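You operate a simulated robot arm through the tools that you are given. There is no shell and no other tool. Be economical: measure what you need, move in short steps, check, and stop when the job is done.

You run a simulated robot arm. Do the job below in one go: nothing can be reset, and whatever is moved stays where it is left.

Task
Put the pencil case in the beige wooden tray.

It is judged by the outcome, as a careful person would: the job done as asked, and still so three seconds after it is handed in. It fails if anything else is knocked over, pushed out of place, dropped, spilled or broken.

Robot
A 7-joint arm with a two-finger parallel gripper, fixed in place. Base frame: the origin is at the foot of the arm, x ahead of it, y to its left, z up; the work surface is at about z = 0.92. Units: m, degrees, N and s.
Its first joint turns from -166.0 to 166.0 degrees. Payload 4.4 kg.
The tool frame sits at the grasp point between the pads (the TCP): z along the fingers, y along the line on which they close. The tips reach 0.023 m beyond it. Largest opening 0.094 m; finger width 0.038, thickness 0.01; the body of the gripper, 0.054 by 0.096 m, starts 0.039 m behind the TCP.
Orientation is that of the tool frame in the base frame, as a unit quaternion [w, x, y, z]. With the fingers straight down and closing along the base's y, the tool's x points along the base's -x, its y along +y and its z along -z.

Tools
- The arm moves only by the tool send_rows. Its argument "series" is a list of rows, each a list of 5 numbers: the shift along the tool's x, y, z in units of 25 mm (1.0 is 25 mm), then the turn about the tool's z in units of 4 degrees (1.0 is 4 degrees), then the opening in per cent of the stroke, from 0 (shut) to 100 (fully open). In form: [[dx, dy, dz, twist, jaw], ...]. A call has 1 to 10 rows; each row shifts and turns the commanded pose from where the row before left it, along the tool's axes as they then stand. A call with a number of a shift or a turn outside -1 to 1 is refused whole. Each row takes 0.2 s and may step no farther than 0.05 m and 8.6 degrees from the row before; otherwise, or with a gripper value out of range, the whole call is refused. Where a pose cannot be reached the arm comes as near as it can. A force on the tool above 40 N (or 10 N above the force at the start of the call, whichever is more), or a blocked arm, ends the call early, and 0.2 s more pass. Each finger travels about 0.072 m/s and halts on what it meets, pressing with about 38 N; the grip force reading is that of the motor and also rises with nothing between the fingers. The clock runs only during rows and for 0.2 s after the last one: add rows that do not move to give the fingers time. The reply holds the time, the measured pose of the TCP, the force on the tool along the base axes, the opening and the grip force, in the units named above and with some noise, and new pictures: "show" is both (left out), scene, wrist or none.
- Cameras (640 x 400 px; columns grow to the right, rows downward): "scene" is fixed at [0.0487, -0.499, 1.5167]; the picture's right is [0.29, -0.96, 0.00], its down [-0.43, -0.13, -0.89] and it looks along [0.86, 0.26, -0.45] (base axes); focal length 344 px, centre (320, 200). "wrist" rides on the gripper at [0.087, 0.016, -0.074] in the tool frame; the picture's right is [-0.18, 0.98, 0.00], its down [-0.58, -0.11, -0.81] and it looks along [-0.79, -0.15, 0.59] (tool axes); focal length 243 px, centre (320, 200). There is no depth. A picture from a camera that has moved, and an enlarged one, comes with that camera's place and axes in the base frame and with its lens.
- inspect(camera, box): a new picture of the part [left, top, right, bottom] of that camera's present view, enlarged. No time passes.
- close_job(): hands the job in; it is judged then, once.

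Go step by step. Nothing tells you positions but the pictures and the camera data: compare them with the known pose of the tool, close in by small moves and look again before you grip or let go. The budget is 90 turns and 170 pictures, counting those below and the enlarged ones. Unless the task says otherwise, let go and move clear before handing in, and close with one line.

The tools are called after "Call:" as name(argument=value, ...) on one line, values as JSON. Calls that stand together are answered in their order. send_rows: Moves the arm, as the interface text tells. Its arguments: {"type":"object","properties":{"series":{"type":"array"},"show":{"type":"string","enum":["both","scene","wrist","none"]}},"required":["series"]} The other tools are called the same way: inspect (camera, box) takes an enlarged picture of a part of a camera's view; close_job () hands the job in.

At the start:

```text
clock: 0.0
tcp_pos: [0.7181, -0.1354, 1.1832]
orientation: [0.0, 0.0, 1.0, 0.001]
force: [-0.1, 0.0, -0.2]
width: 0.094
finger_force: 0.0
```

scene: 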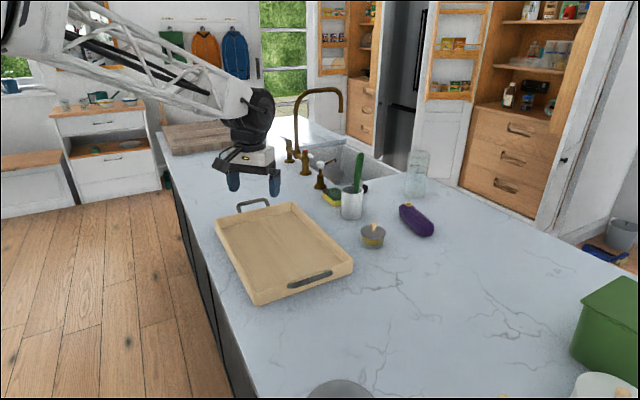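
wrist: 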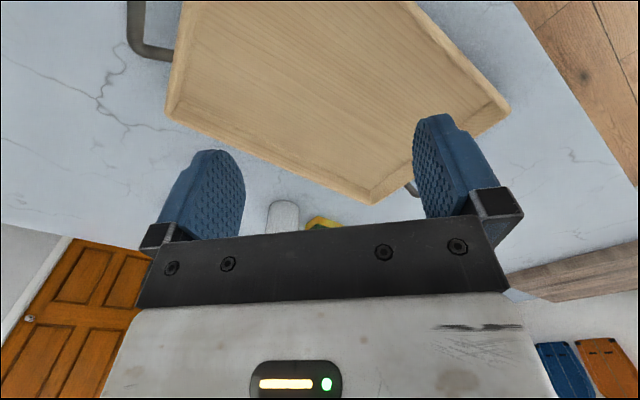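

I see a tray left of centre, and a purple elongated object that may be the pencil case (or an aubergine). I'll enlarge to identify the objects.

Call:
inspect(camera="scene", box=[320, 140, 460, 260])

Call:
inspect(camera="scene", box=[280, 260, 640, 400])

Call:
inspect(camera="scene", box=[200, 180, 380, 310])

```text
3.33 times, centred on (390, 200) of scene
camera zoom: at [0.0487, -0.499, 1.5167], right [0.29, -0.96, 0.0], down [-0.43, -0.13, -0.89], along [0.86, 0.26, -0.45], focal length 1148 px, centre (87, 200)
```

zoom: 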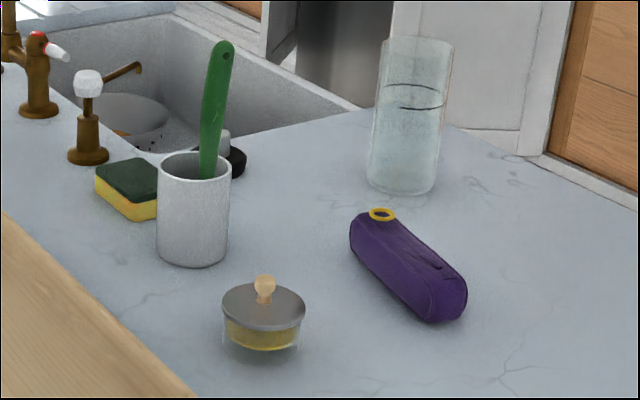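

```text
1.78 times, centred on (460, 330) of scene
camera zoom: at [0.0487, -0.499, 1.5167], right [0.29, -0.96, 0.0], down [-0.43, -0.13, -0.89], along [0.86, 0.26, -0.45], focal length 612 px, centre (71, -31)
```

zoom: 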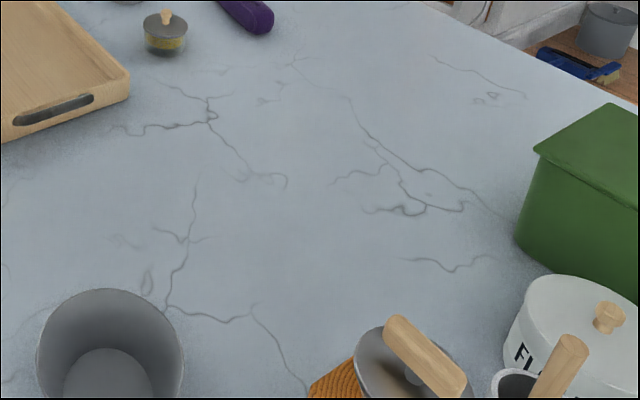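

```text
3.08 times, centred on (290, 245) of scene
camera zoom: at [0.0487, -0.499, 1.5167], right [0.29, -0.96, 0.0], down [-0.43, -0.13, -0.89], along [0.86, 0.26, -0.45], focal length 1060 px, centre (412, 62)
```

zoom: 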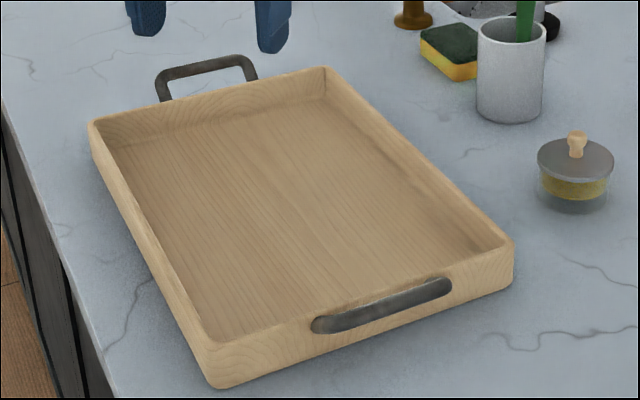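

The purple zip case with the yellow ring is the pencil case, at about (1.06, -0.53). That is around 1.19 m out, beyond the stated reach. I'll move that way at height to see how far the arm really gets and look closer.

Call:
send_rows(series=[[0, -1, 0, 0, 100], [0, -1, 0, 0, 100], [0, -1, 0, 0, 100], [0, -1, 0, 0, 100], [0, -1, 0, 0, 100], [0, -1, 0, 0, 100], [0, -1, 0, 0, 100], [0, -1, 0, 0, 100], [0, -1, 0, 0, 100], [0, -1, 0, 0, 100]], show="none")

Call:
send_rows(series=[[0, -1, 0, 0, 100], [0, -1, 0, 0, 100], [0, -1, 0, 0, 100], [0, -1, 0, 0, 100], [0, -1, 0, 0, 100], [0, 0, 0, 0, 100]], show="both")

```text
clock: 2.2
tcp_pos: [0.718, -0.3868, 1.1858]
orientation: [0.001, 0.0, 1.0, 0.0]
force: [-0.1, 0.0, 1.0]
width: 0.0938
finger_force: 0.0
```

```text
clock: 3.6
tcp_pos: [0.7158, -0.5105, 1.185]
orientation: [0.0, 0.0, 1.0, -0.001]
force: [0.1, -0.5, 0.6]
width: 0.094
finger_force: 0.1
camera wrist: at [0.6301, -0.4936, 1.2592], right [0.18, 0.98, 0.0], down [0.58, -0.11, 0.81], along [0.79, -0.15, -0.59], focal length 243 px, centre (320, 200)
```

scene: 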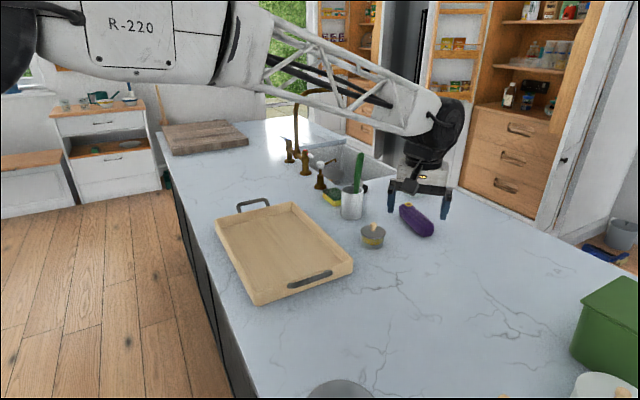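
wrist: 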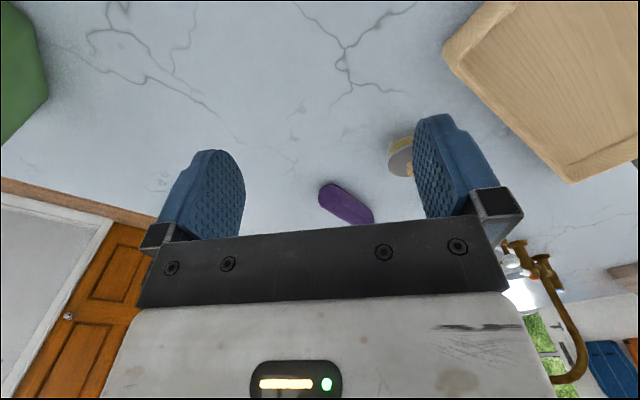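

Both cameras agree: the case centre is near (1.07, -0.52), with its axis about 41° from base x. I'll probe outward at this height.

Call:
send_rows(series=[[-1, 0, 0, 0, 100], [-1, 0, 0, 0, 100], [-1, 0, 0, 0, 100], [-1, 0, 0, 0, 100], [-1, 0, 0, 0, 100], [-1, 0, 0, 0, 100], [0, 0, 0, 0, 100]], show="both")

```text
clock: 5.2
tcp_pos: [0.8679, -0.5086, 1.1833]
orientation: [0.001, -0.001, 1.0, 0.001]
force: [1.1, 0.2, 0.1]
width: 0.0942
finger_force: 0.0
camera wrist: at [0.7823, -0.4929, 1.2568], right [0.18, 0.98, 0.0], down [0.58, -0.11, 0.81], along [0.79, -0.15, -0.59], focal length 243 px, centre (320, 200)
```

scene: 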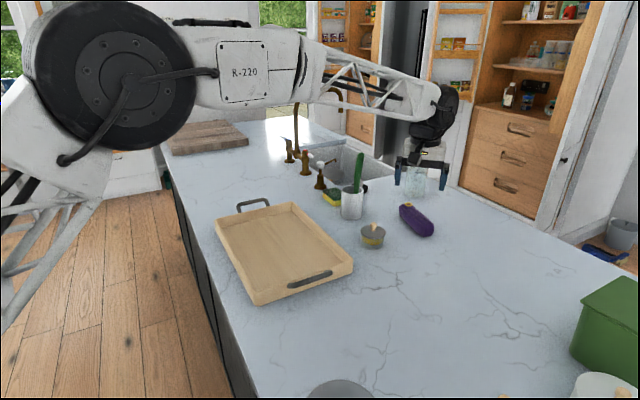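
wrist: 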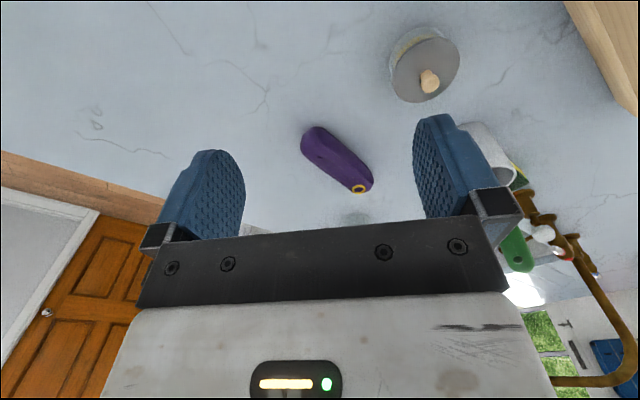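

Still tracking fully at r = 1.006. I'll continue outward.

Call:
send_rows(series=[[-1, 0, 0, 0, 100], [-1, 0, 0, 0, 100], [-1, 0, 0, 0, 100], [-1, 0, 0, 0, 100], [0, 0, 0, 0, 100]], show="both")

```text
clock: 6.4
tcp_pos: [0.9689, -0.5065, 1.1828]
orientation: [0.0, 0.0, 1.0, 0.0]
force: [-1.1, 0.2, 0.2]
width: 0.0938
finger_force: 0.1
camera wrist: at [0.883, -0.4907, 1.2568], right [0.18, 0.98, 0.0], down [0.58, -0.11, 0.81], along [0.79, -0.15, -0.59], focal length 243 px, centre (320, 200)
```

scene: 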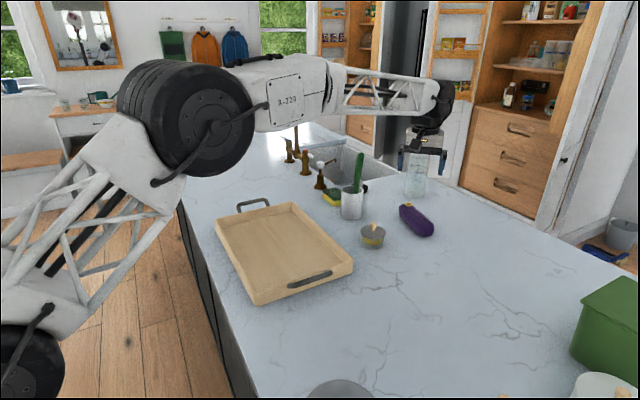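
wrist: 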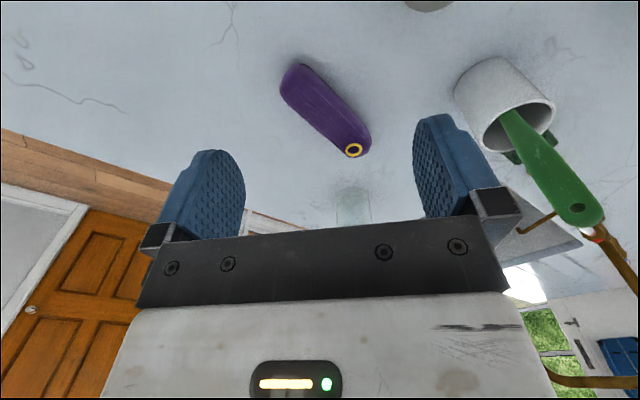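

Reach is better than stated here. I put the case centre near (1.09, -0.51), axis about 32°. I'll rotate the tool so the jaws close across it.

Call:
send_rows(series=[[0, 0, 0, -1, 100], [0, 0, 0, -1, 100], [0, 0, 0, -1, 100], [0, 0, 0, -1, 100], [0, 0, 0, -1, 100], [0, 0, 0, -1, 100], [0, 0, 0, -1, 100], [0, 0, 0, -1, 100], [0, 0, 0, 0, 100]], show="wrist")

```text
clock: 8.4
tcp_pos: [0.9671, -0.5089, 1.184]
orientation: [0.0, -0.276, 0.961, 0.0]
force: [-1.0, 0.3, 0.2]
width: 0.0941
finger_force: 0.0
camera wrist: at [0.8859, -0.5424, 1.2578], right [-0.37, 0.93, 0.0], down [0.55, 0.22, 0.81], along [0.75, 0.3, -0.59], focal length 243 px, centre (320, 200)
```

wrist: 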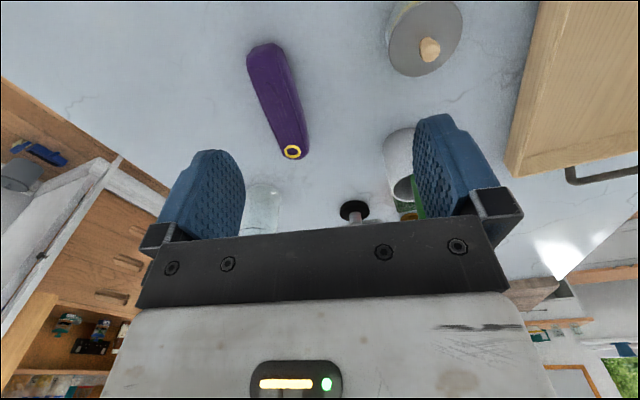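

Angle looks right. I'll move over the case and come down partway.

Call:
send_rows(series=[[-0.7, -0.59, 0, 0, 100], [-0.7, -0.59, 0, 0, 100], [-0.7, -0.59, 0, 0, 100], [-0.7, -0.59, 0, 0, 100], [-0.7, -0.59, 0, 0, 100], [0, 0, 1, 0, 100], [0, 0, 1, 0, 100], [0, 0, 1, 0, 100], [0, 0, 0, 0, 100]], show="both")

```text
clock: 10.4
tcp_pos: [1.0811, -0.5279, 1.108]
orientation: [0.001, -0.276, 0.961, 0.0]
force: [0.1, -0.1, 0.2]
width: 0.094
finger_force: 0.0
camera wrist: at [0.9993, -0.5599, 1.1817], right [-0.37, 0.93, 0.0], down [0.55, 0.22, 0.81], along [0.75, 0.29, -0.59], focal length 243 px, centre (320, 200)
```

scene: 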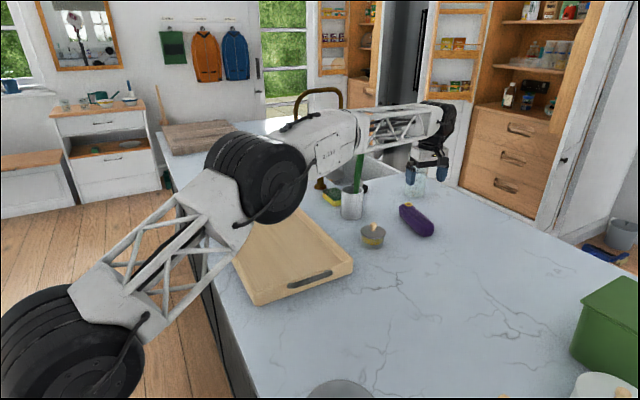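
wrist: 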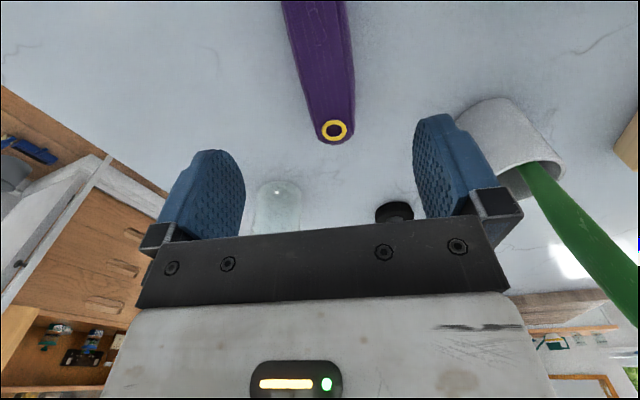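

Well aligned (case about 45 mm wide, centred). I'll descend further and check.

Call:
send_rows(series=[[0, 0, 1, 0, 100], [0, 0, 1, 0, 100], [0, 0, 1, 0, 100], [0, 0, 1, 0, 100], [0, 0, 0.8, 0, 100], [0, 0, 0, 0, 100]], show="both")

```text
clock: 11.8
tcp_pos: [1.0808, -0.5232, 0.9884]
orientation: [0.001, -0.276, 0.961, 0.0]
force: [-0.4, -0.3, 0.0]
width: 0.094
finger_force: 0.0
camera wrist: at [0.9986, -0.5559, 1.0629], right [-0.37, 0.93, 0.0], down [0.55, 0.22, 0.81], along [0.75, 0.29, -0.59], focal length 243 px, centre (320, 200)
```

scene: 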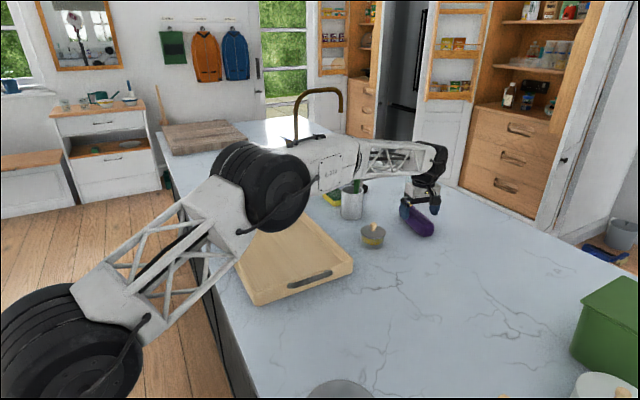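
wrist: 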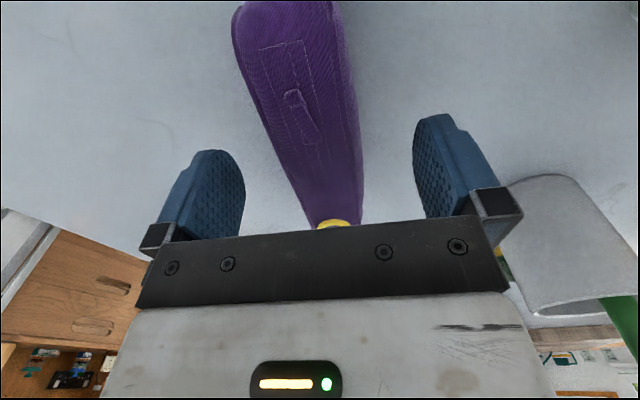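

The case sits between the fingers with clearance on both sides. I'll go down the last bit, then close.

Call:
send_rows(series=[[0, 0, 0.5, 0, 100], [0, 0, 0.5, 0, 100], [0, 0, 0.5, 0, 100], [0, 0, 0, 0, 100]], show="wrist")

```text
clock: 12.8
tcp_pos: [1.0792, -0.5258, 0.9509]
orientation: [0.0, -0.275, 0.961, 0.0]
force: [0.3, 0.0, 0.3]
width: 0.0942
finger_force: 0.0
camera wrist: at [0.9991, -0.5585, 1.0252], right [-0.37, 0.93, 0.0], down [0.55, 0.22, 0.81], along [0.75, 0.29, -0.59], focal length 243 px, centre (320, 200)
```

wrist: 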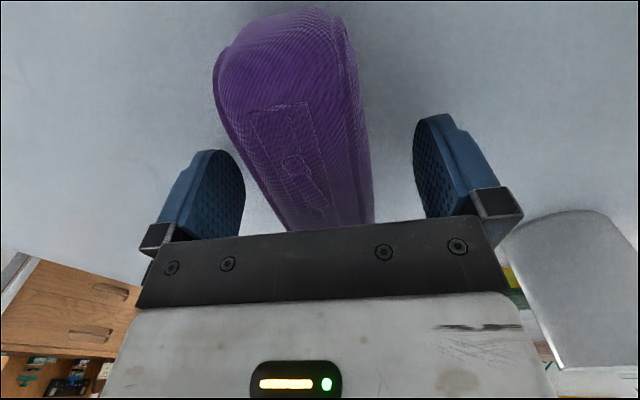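

No contact yet and well centred; closing now.

Call:
send_rows(series=[[0, 0, 0, 0, 60], [0, 0, 0, 0, 30], [0, 0, 0, 0, 10], [0, 0, 0, 0, 10], [0, 0, 0, 0, 10], [0, 0, 0, 0, 10]], show="wrist")

```text
clock: 14.2
tcp_pos: [1.0812, -0.5262, 0.9516]
orientation: [0.0, -0.276, 0.961, 0.0]
force: [-0.4, 0.8, 0.7]
width: 0.0509
finger_force: 37.7
camera wrist: at [0.9991, -0.5584, 1.0254], right [-0.37, 0.93, 0.0], down [0.55, 0.22, 0.81], along [0.75, 0.29, -0.59], focal length 243 px, centre (320, 200)
```

wrist: 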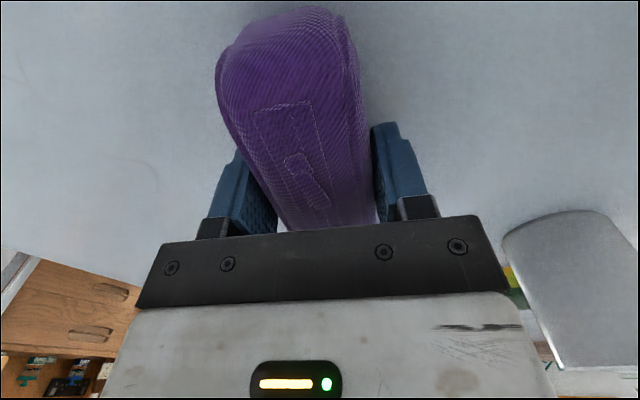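

Gripped at 51 mm. Lifting straight up, well above the nearby objects.

Call:
send_rows(series=[[0, 0, -0.5, 0, 10], [0, 0, -1, 0, 10], [0, 0, -1, 0, 10], [0, 0, -1, 0, 10], [0, 0, -1, 0, 10], [0, 0, -1, 0, 10], [0, 0, -1, 0, 10], [0, 0, -1, 0, 10], [0, 0, -1, 0, 10], [0, 0, 0, 0, 10]], show="both")

```text
clock: 16.4
tcp_pos: [1.082, -0.525, 1.1656]
orientation: [0.001, -0.275, 0.961, 0.0]
force: [0.2, 0.7, -1.5]
width: 0.0095
finger_force: 0.1
camera wrist: at [1.0006, -0.5579, 1.2394], right [-0.37, 0.93, 0.0], down [0.55, 0.22, 0.81], along [0.75, 0.29, -0.59], focal length 243 px, centre (320, 200)
```

scene: 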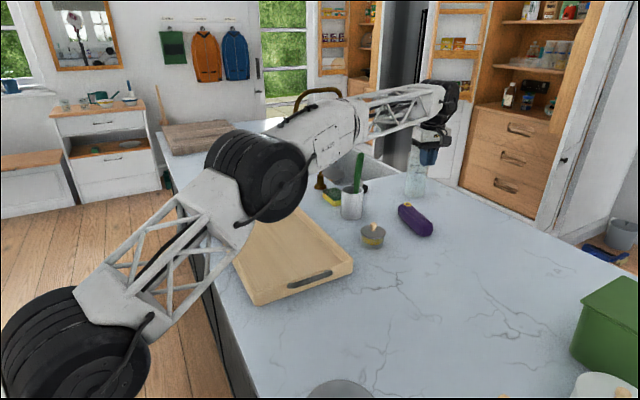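
wrist: 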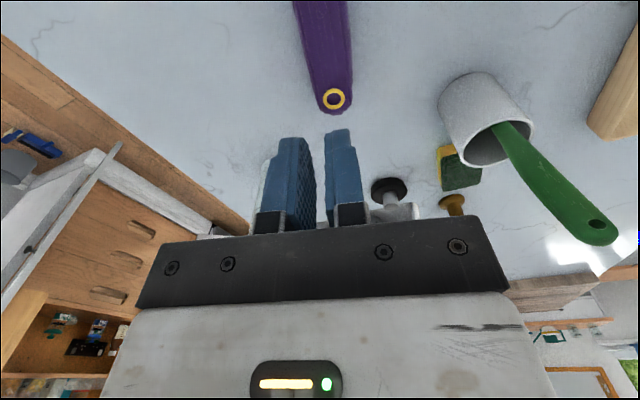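

The case slipped out of the fingers and seems to lie where it was. I'll look closely at its shape before regripping.

Call:
inspect(camera="scene", box=[380, 190, 450, 250])

Call:
inspect(camera="wrist", box=[260, 0, 400, 130])

```text
6.67 times, centred on (415, 220) of scene
camera zoom: at [0.0487, -0.499, 1.5167], right [0.29, -0.96, 0.0], down [-0.43, -0.13, -0.89], along [0.86, 0.26, -0.45], focal length 2296 px, centre (-313, 67)
```

zoom: 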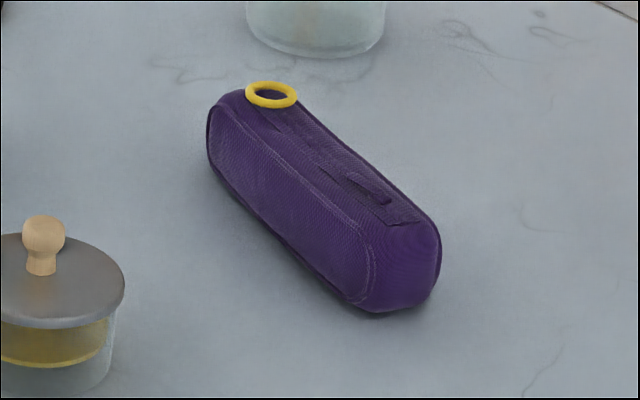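

```text
3.08 times, centred on (330, 65) of wrist
camera zoom: at [1.0006, -0.5579, 1.2394], right [-0.37, 0.93, 0.0], down [0.55, 0.22, 0.81], along [0.75, 0.29, -0.59], focal length 746 px, centre (289, 615)
```

zoom: 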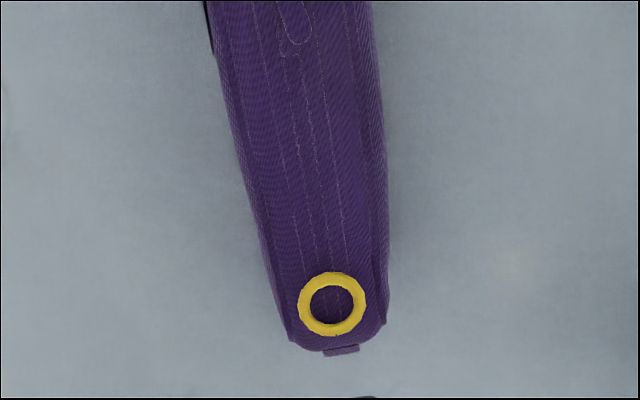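

The case lies unmoved, and its true middle is about 15 mm further out, with bulging sides. I'll regrip at the middle and lower.

Call:
send_rows(series=[[-0.6, 0, 0, 0, 100], [0, 0, 1, 0, 100], [0, 0, 1, 0, 100], [0, 0, 1, 0, 100], [0, 0, 1, 0, 100], [0, 0, 1, 0, 100], [0, 0, 1, 0, 100], [0, 0, 1, 0, 100], [0, 0, 0.6, 0, 100], [0, 0, 0, 0, 100]], show="wrist")

```text
clock: 18.6
tcp_pos: [1.095, -0.5197, 0.974]
orientation: [0.001, -0.275, 0.961, 0.001]
force: [0.3, 0.4, -0.1]
width: 0.0941
finger_force: 0.0
camera wrist: at [1.013, -0.5507, 1.0477], right [-0.37, 0.93, 0.0], down [0.55, 0.22, 0.81], along [0.75, 0.29, -0.59], focal length 243 px, centre (320, 200)
```

wrist: 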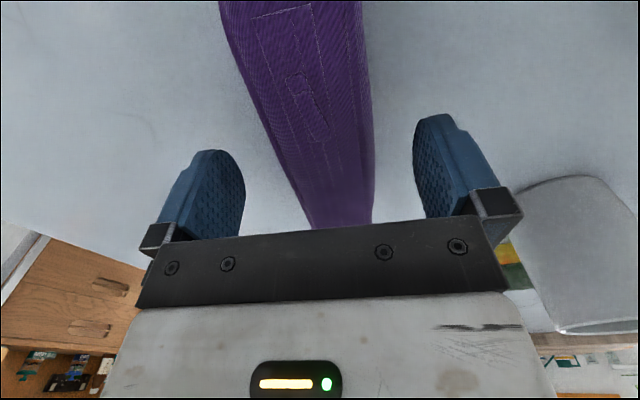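

Call:
send_rows(series=[[0, 0, 0.5, 0, 100], [0, 0, 0.4, 0, 100], [0, 0, 0.25, 0, 100], [0, 0, 0, 0, 100]], show="none")

```text
clock: 19.6
tcp_pos: [1.0955, -0.5176, 0.9446]
orientation: [0.001, -0.276, 0.961, 0.0]
force: [-0.3, 0.8, 0.1]
width: 0.0939
finger_force: 0.1
```

No contact yet at z = 0.9446. Closing fully here, then a slow, short test lift.

Call:
send_rows(series=[[0, 0, 0, 0, 50], [0, 0, 0, 0, 0], [0, 0, 0, 0, 0], [0, 0, 0, 0, 0], [0, 0, 0, 0, 0], [0, 0, 0, 0, 0]], show="none")

Call:
send_rows(series=[[0, 0, -0.2, 0, 0], [0, 0, -0.2, 0, 0], [0, 0, -0.2, 0, 0], [0, 0, -0.2, 0, 0], [0, 0, -0.2, 0, 0], [0, 0, 0, 0, 0]], show="both")

```text
clock: 21.0
tcp_pos: [1.0952, -0.5175, 0.9456]
orientation: [-0.001, -0.277, 0.961, 0.0]
force: [0.3, -1.2, 0.8]
width: 0.0522
finger_force: 38.1
```

```text
clock: 22.4
tcp_pos: [1.0935, -0.5191, 0.9701]
orientation: [0.0, -0.275, 0.961, 0.0]
force: [-0.1, 0.0, -0.9]
width: 0.052
finger_force: 38.1
camera wrist: at [1.0128, -0.5506, 1.0443], right [-0.37, 0.93, 0.0], down [0.55, 0.22, 0.81], along [0.75, 0.29, -0.59], focal length 243 px, centre (320, 200)
```

scene: 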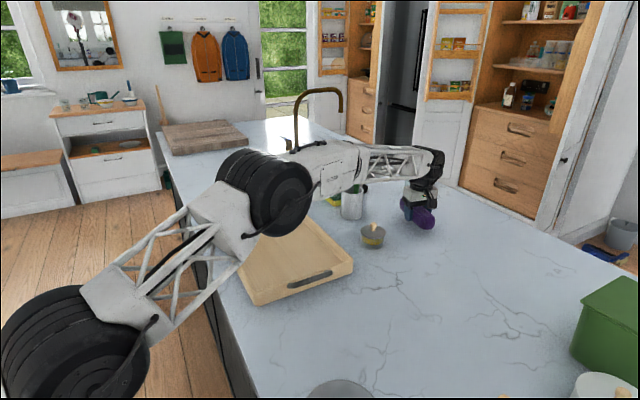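
wrist: 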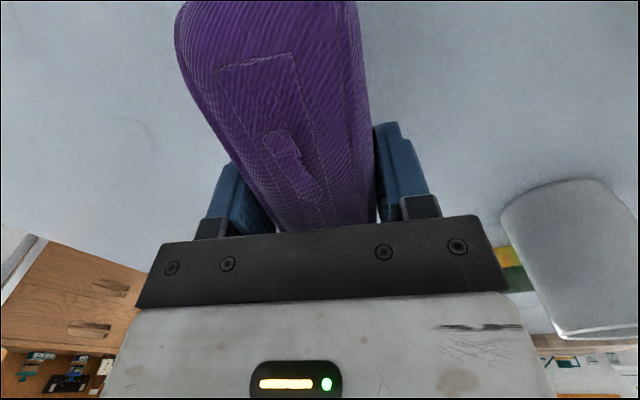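

The case came up with the fingers and is holding. I'll continue lifting gently.

Call:
send_rows(series=[[0, 0, -0.3, 0, 0], [0, 0, -0.4, 0, 0], [0, 0, -0.4, 0, 0], [0, 0, -0.4, 0, 0], [0, 0, -0.4, 0, 0], [0, 0, -0.4, 0, 0], [0, 0, -0.4, 0, 0], [0, 0, -0.4, 0, 0], [0, 0, -0.3, 0, 0], [0, 0, 0, 0, 0]], show="wrist")

```text
clock: 24.6
tcp_pos: [1.0937, -0.5187, 1.055]
orientation: [-0.001, -0.276, 0.961, 0.0]
force: [0.2, -0.2, -1.2]
width: 0.052
finger_force: 37.8
camera wrist: at [1.012, -0.5508, 1.1281], right [-0.37, 0.93, 0.0], down [0.55, 0.22, 0.81], along [0.75, 0.29, -0.59], focal length 243 px, centre (320, 200)
```

wrist: 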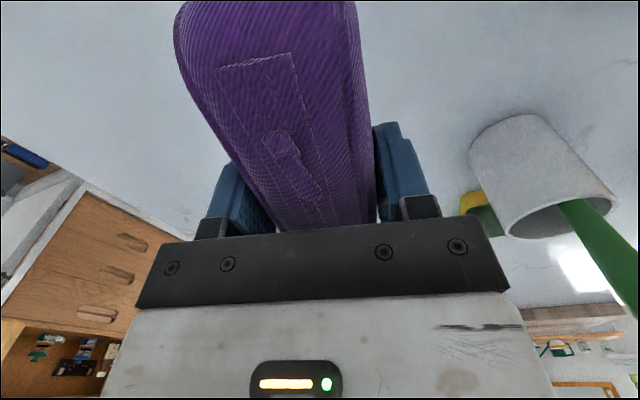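

Grip steady. Lifting a bit more, then pulling straight back towards the base, clear of the cup.

Call:
send_rows(series=[[0, 0, -0.4, 0, 0], [0, 0, -0.5, 0, 0], [0, 0, -0.5, 0, 0], [0, 0, -0.5, 0, 0], [0.2, 0.12, -0.4, 0, 0], [0.4, 0.25, -0.2, 0, 0], [0.5, 0.31, 0, 0, 0], [0.5, 0.31, 0, 0, 0], [0.5, 0.31, 0, 0, 0], [0.5, 0.31, 0, 0, 0]], show="none")

Call:
send_rows(series=[[0.5, 0.31, 0, 0, 0], [0.5, 0.31, 0, 0, 0], [0.5, 0.31, 0, 0, 0], [0.5, 0.31, 0, 0, 0], [0.5, 0.31, 0, 0, 0], [0.5, 0.31, 0, 0, 0], [0.5, 0.31, 0, 0, 0], [0.5, 0.31, 0, 0, 0], [0.5, 0.31, 0, 0, 0], [0.3, 0.18, 0, 0, 0]], show="both")

```text
clock: 26.8
tcp_pos: [1.0165, -0.5173, 1.1161]
orientation: [0.001, -0.276, 0.961, 0.0]
force: [0.2, 0.0, -1.4]
width: 0.0522
finger_force: 38.0
```

```text
clock: 29.0
tcp_pos: [0.8744, -0.5194, 1.1165]
orientation: [-0.001, -0.276, 0.961, -0.001]
force: [-1.1, -0.7, -1.4]
width: 0.0516
finger_force: 38.1
camera wrist: at [0.7924, -0.5503, 1.1917], right [-0.37, 0.93, 0.0], down [0.55, 0.22, 0.81], along [0.75, 0.3, -0.59], focal length 243 px, centre (320, 200)
```

scene: 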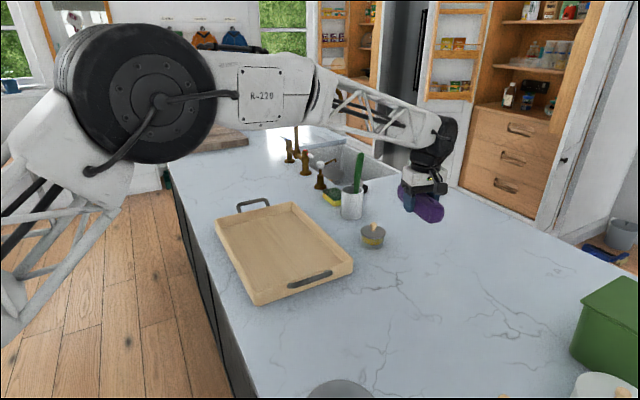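
wrist: 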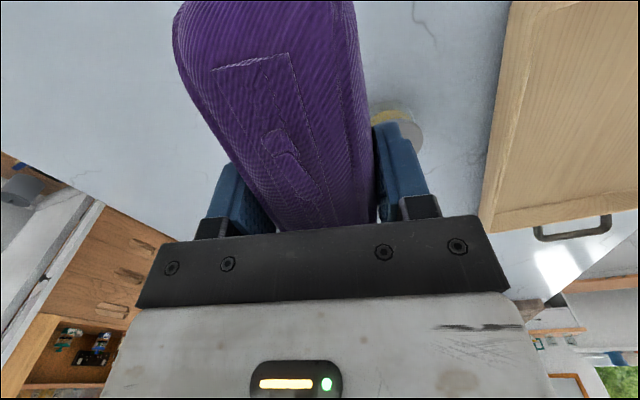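

Holding well. Now sideways over the tray centre at about (0.83, -0.135).

Call:
send_rows(series=[[-0.2, 0.4, 0, 0, 0], [-0.33, 0.7, 0, 0, 0], [-0.33, 0.7, 0, 0, 0], [-0.33, 0.7, 0, 0, 0], [-0.33, 0.7, 0, 0, 0], [-0.33, 0.7, 0, 0, 0], [-0.33, 0.7, 0, 0, 0], [-0.33, 0.7, 0, 0, 0], [-0.33, 0.7, 0, 0, 0], [-0.33, 0.7, 0, 0, 0]], show="none")

Call:
send_rows(series=[[-0.33, 0.7, 0, 0, 0], [-0.33, 0.7, 0, 0, 0], [-0.33, 0.7, 0, 0, 0], [-0.33, 0.7, 0, 0, 0], [-0.33, 0.7, 0, 0, 0], [-0.33, 0.7, 0, 0, 0], [-0.33, 0.7, 0, 0, 0], [-0.33, 0.7, 0, 0, 0], [-0.33, 0.7, 0, 0, 0], [-0.33, 0.6, 0, 0, 0]], show="both")

```text
clock: 31.2
tcp_pos: [0.8509, -0.3347, 1.1189]
orientation: [0.001, -0.276, 0.961, 0.0]
force: [0.7, 0.8, -0.6]
width: 0.0521
finger_force: 38.0
```

```text
clock: 33.4
tcp_pos: [0.8322, -0.1457, 1.1175]
orientation: [0.0, -0.276, 0.961, 0.0]
force: [0.0, 0.3, -1.2]
width: 0.052
finger_force: 37.6
camera wrist: at [0.7499, -0.1786, 1.1917], right [-0.37, 0.93, 0.0], down [0.55, 0.22, 0.81], along [0.75, 0.3, -0.59], focal length 243 px, centre (320, 200)
```

scene: 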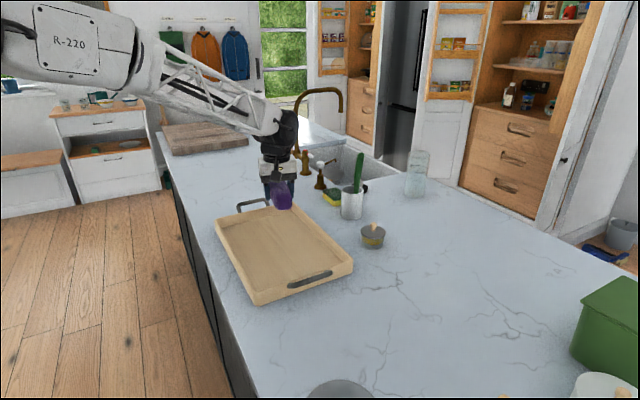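
wrist: 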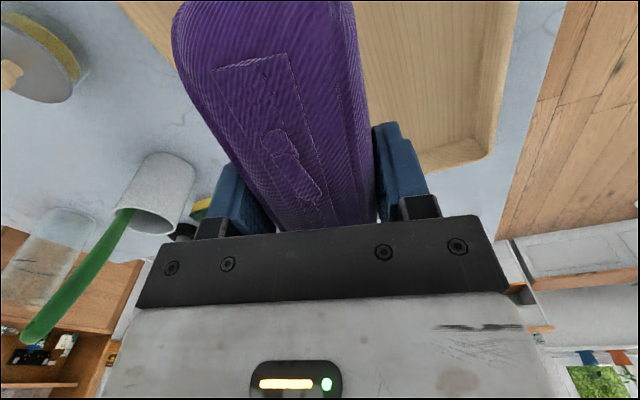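

The case is over the tray centre, as the projection confirms. Lowering to just above the tray floor.

Call:
send_rows(series=[[0, 0, 0.5, 0, 0], [0, 0, 0.7, 0, 0], [0, 0, 0.7, 0, 0], [0, 0, 0.7, 0, 0], [0, 0, 0.7, 0, 0], [0, 0, 0.7, 0, 0], [0, 0, 0.6, 0, 0], [0, 0, 0.5, 0, 0], [0, 0, 0.4, 0, 0], [0, 0, 0, 0, 0]], show="both")

```text
clock: 35.6
tcp_pos: [0.8323, -0.1463, 0.9781]
orientation: [0.0, -0.275, 0.961, 0.0]
force: [0.0, -0.1, -1.6]
width: 0.052
finger_force: 38.2
camera wrist: at [0.7508, -0.178, 1.0539], right [-0.37, 0.93, 0.0], down [0.55, 0.22, 0.81], along [0.75, 0.29, -0.59], focal length 243 px, centre (320, 200)
```

scene: 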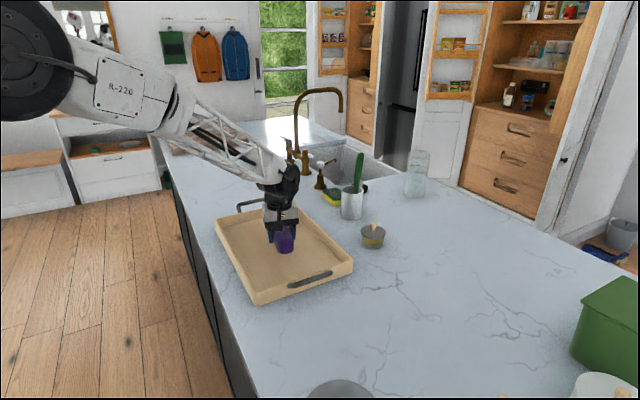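
wrist: 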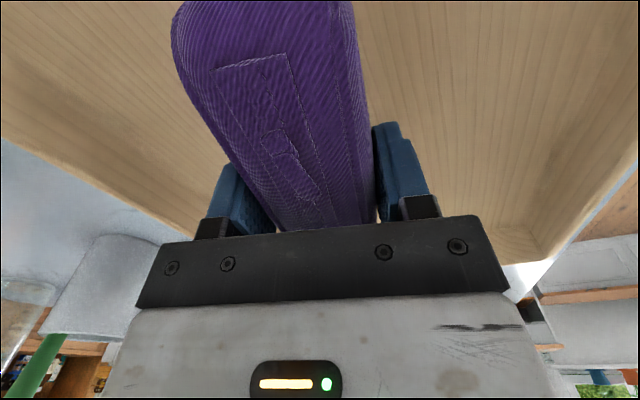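

Well inside the tray rims. Lowering in tiny steps to touch the floor.

Call:
send_rows(series=[[0, 0, 0.2, 0, 0], [0, 0, 0.2, 0, 0], [0, 0, 0.1, 0, 0], [0, 0, 0, 0, 0]], show="none")

Call:
send_rows(series=[[0, 0, 0.1, 0, 0], [0, 0, 0.1, 0, 0], [0, 0, 0, 0, 0]], show="none")

```text
clock: 36.6
tcp_pos: [0.8324, -0.1449, 0.9665]
orientation: [0.001, -0.275, 0.961, 0.0]
force: [0.5, 0.1, -1.4]
width: 0.0518
finger_force: 37.9
```

```text
clock: 37.4
tcp_pos: [0.8333, -0.1456, 0.9619]
orientation: [0.0, -0.275, 0.961, 0.001]
force: [-0.3, 0.3, -0.9]
width: 0.0516
finger_force: 38.2
```

Call:
send_rows(series=[[0, 0, 0.1, 0, 0], [0, 0, 0.1, 0, 0], [0, 0, 0, 0, 0]], show="none")

```text
clock: 38.2
tcp_pos: [0.8323, -0.1449, 0.9575]
orientation: [0.0, -0.275, 0.961, -0.001]
force: [-0.1, 0.7, -1.1]
width: 0.0517
finger_force: 38.0
```

Call:
send_rows(series=[[0, 0, 0.08, 0, 0], [0, 0, 0.08, 0, 0], [0, 0, 0, 0, 0]], show="wrist")

```text
clock: 39.0
tcp_pos: [0.833, -0.1465, 0.9544]
orientation: [0.0, -0.276, 0.961, 0.0]
force: [0.1, 0.2, -0.9]
width: 0.0519
finger_force: 37.4
camera wrist: at [0.7512, -0.1781, 1.0274], right [-0.37, 0.93, 0.0], down [0.55, 0.22, 0.81], along [0.75, 0.29, -0.59], focal length 243 px, centre (320, 200)
```

wrist: 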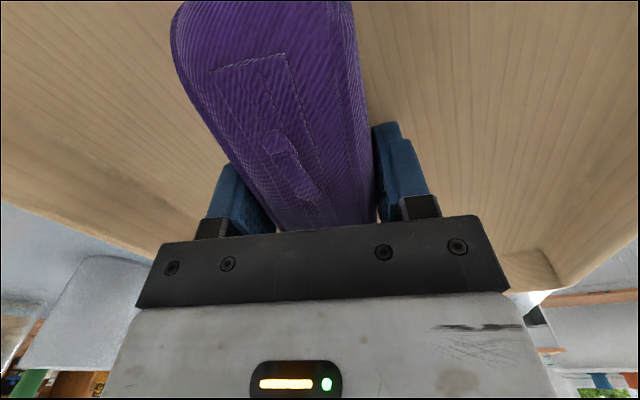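

A couple more small steps to find the floor.

Call:
send_rows(series=[[0, 0, 0.08, 0, 0], [0, 0, 0.06, 0, 0], [0, 0, 0, 0, 0]], show="none")

```text
clock: 39.9
tcp_pos: [0.8344, -0.145, 0.9536]
orientation: [0.001, -0.277, 0.961, -0.001]
force: [-0.5, 1.0, 2.2]
width: 0.0519
finger_force: 38.0
stopped in row 3: the force on the tool passed its limit (the readings are from after the stop); the commanded pose is now the measured one
```

The force has flipped upward, so the case is on the tray floor. Opening gently and checking.

Call:
send_rows(series=[[0, 0, 0, 0, 60], [0, 0, 0, 0, 80], [0, 0, 0, 0, 100], [0, 0, 0, 0, 100], [0, 0, 0, 0, 100]], show="wrist")

```text
clock: 41.1
tcp_pos: [0.8333, -0.1451, 0.9528]
orientation: [0.001, -0.276, 0.961, 0.0]
force: [-0.1, 0.6, -1.0]
width: 0.0938
finger_force: 0.0
camera wrist: at [0.7518, -0.1776, 1.0262], right [-0.37, 0.93, 0.0], down [0.55, 0.22, 0.81], along [0.75, 0.29, -0.59], focal length 243 px, centre (320, 200)
```

wrist: 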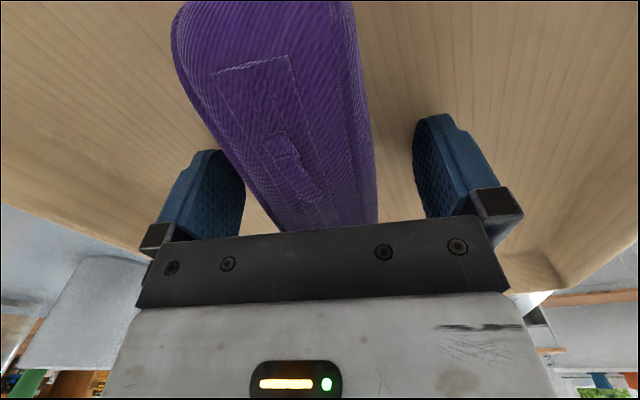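

Released. Raising straight up and checking.

Call:
send_rows(series=[[0, 0, -0.4, 0, 100], [0, 0, -0.7, 0, 100], [0, 0, -1, 0, 100], [0, 0, -1, 0, 100], [0, 0, -1, 0, 100], [0, 0, -1, 0, 100], [0, 0, -1, 0, 100], [0, 0, -1, 0, 100], [0, 0, -1, 0, 100], [0, 0, 0, 0, 100]], show="both")

```text
clock: 43.3
tcp_pos: [0.8331, -0.1447, 1.1557]
orientation: [0.002, -0.275, 0.961, 0.0]
force: [-0.2, 0.2, 0.1]
width: 0.094
finger_force: 0.1
camera wrist: at [0.7516, -0.1782, 1.2291], right [-0.37, 0.93, 0.0], down [0.55, 0.22, 0.81], along [0.75, 0.29, -0.59], focal length 243 px, centre (320, 200)
```

scene: 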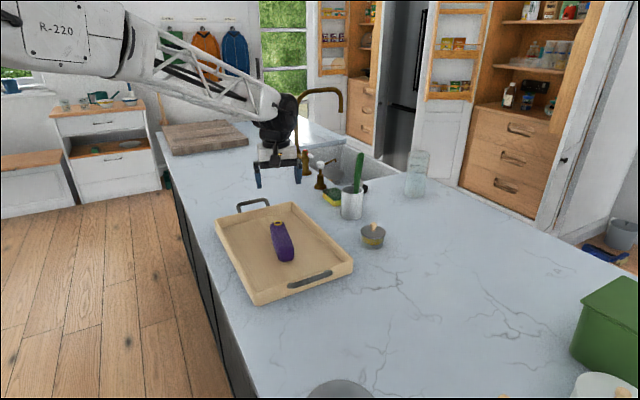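
wrist: 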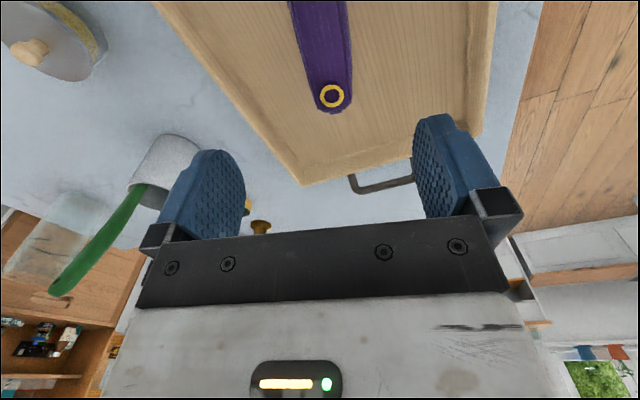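

The pencil case lies flat in the tray, the gripper is clear, and nothing else has moved. Handing in.

Call:
close_job()

```text
The job is handed in.
```

The pencil case is lying flat in the beige wooden tray and the gripper is clear; my first grip slipped on the lift, but in the last pictures nothing else had moved.
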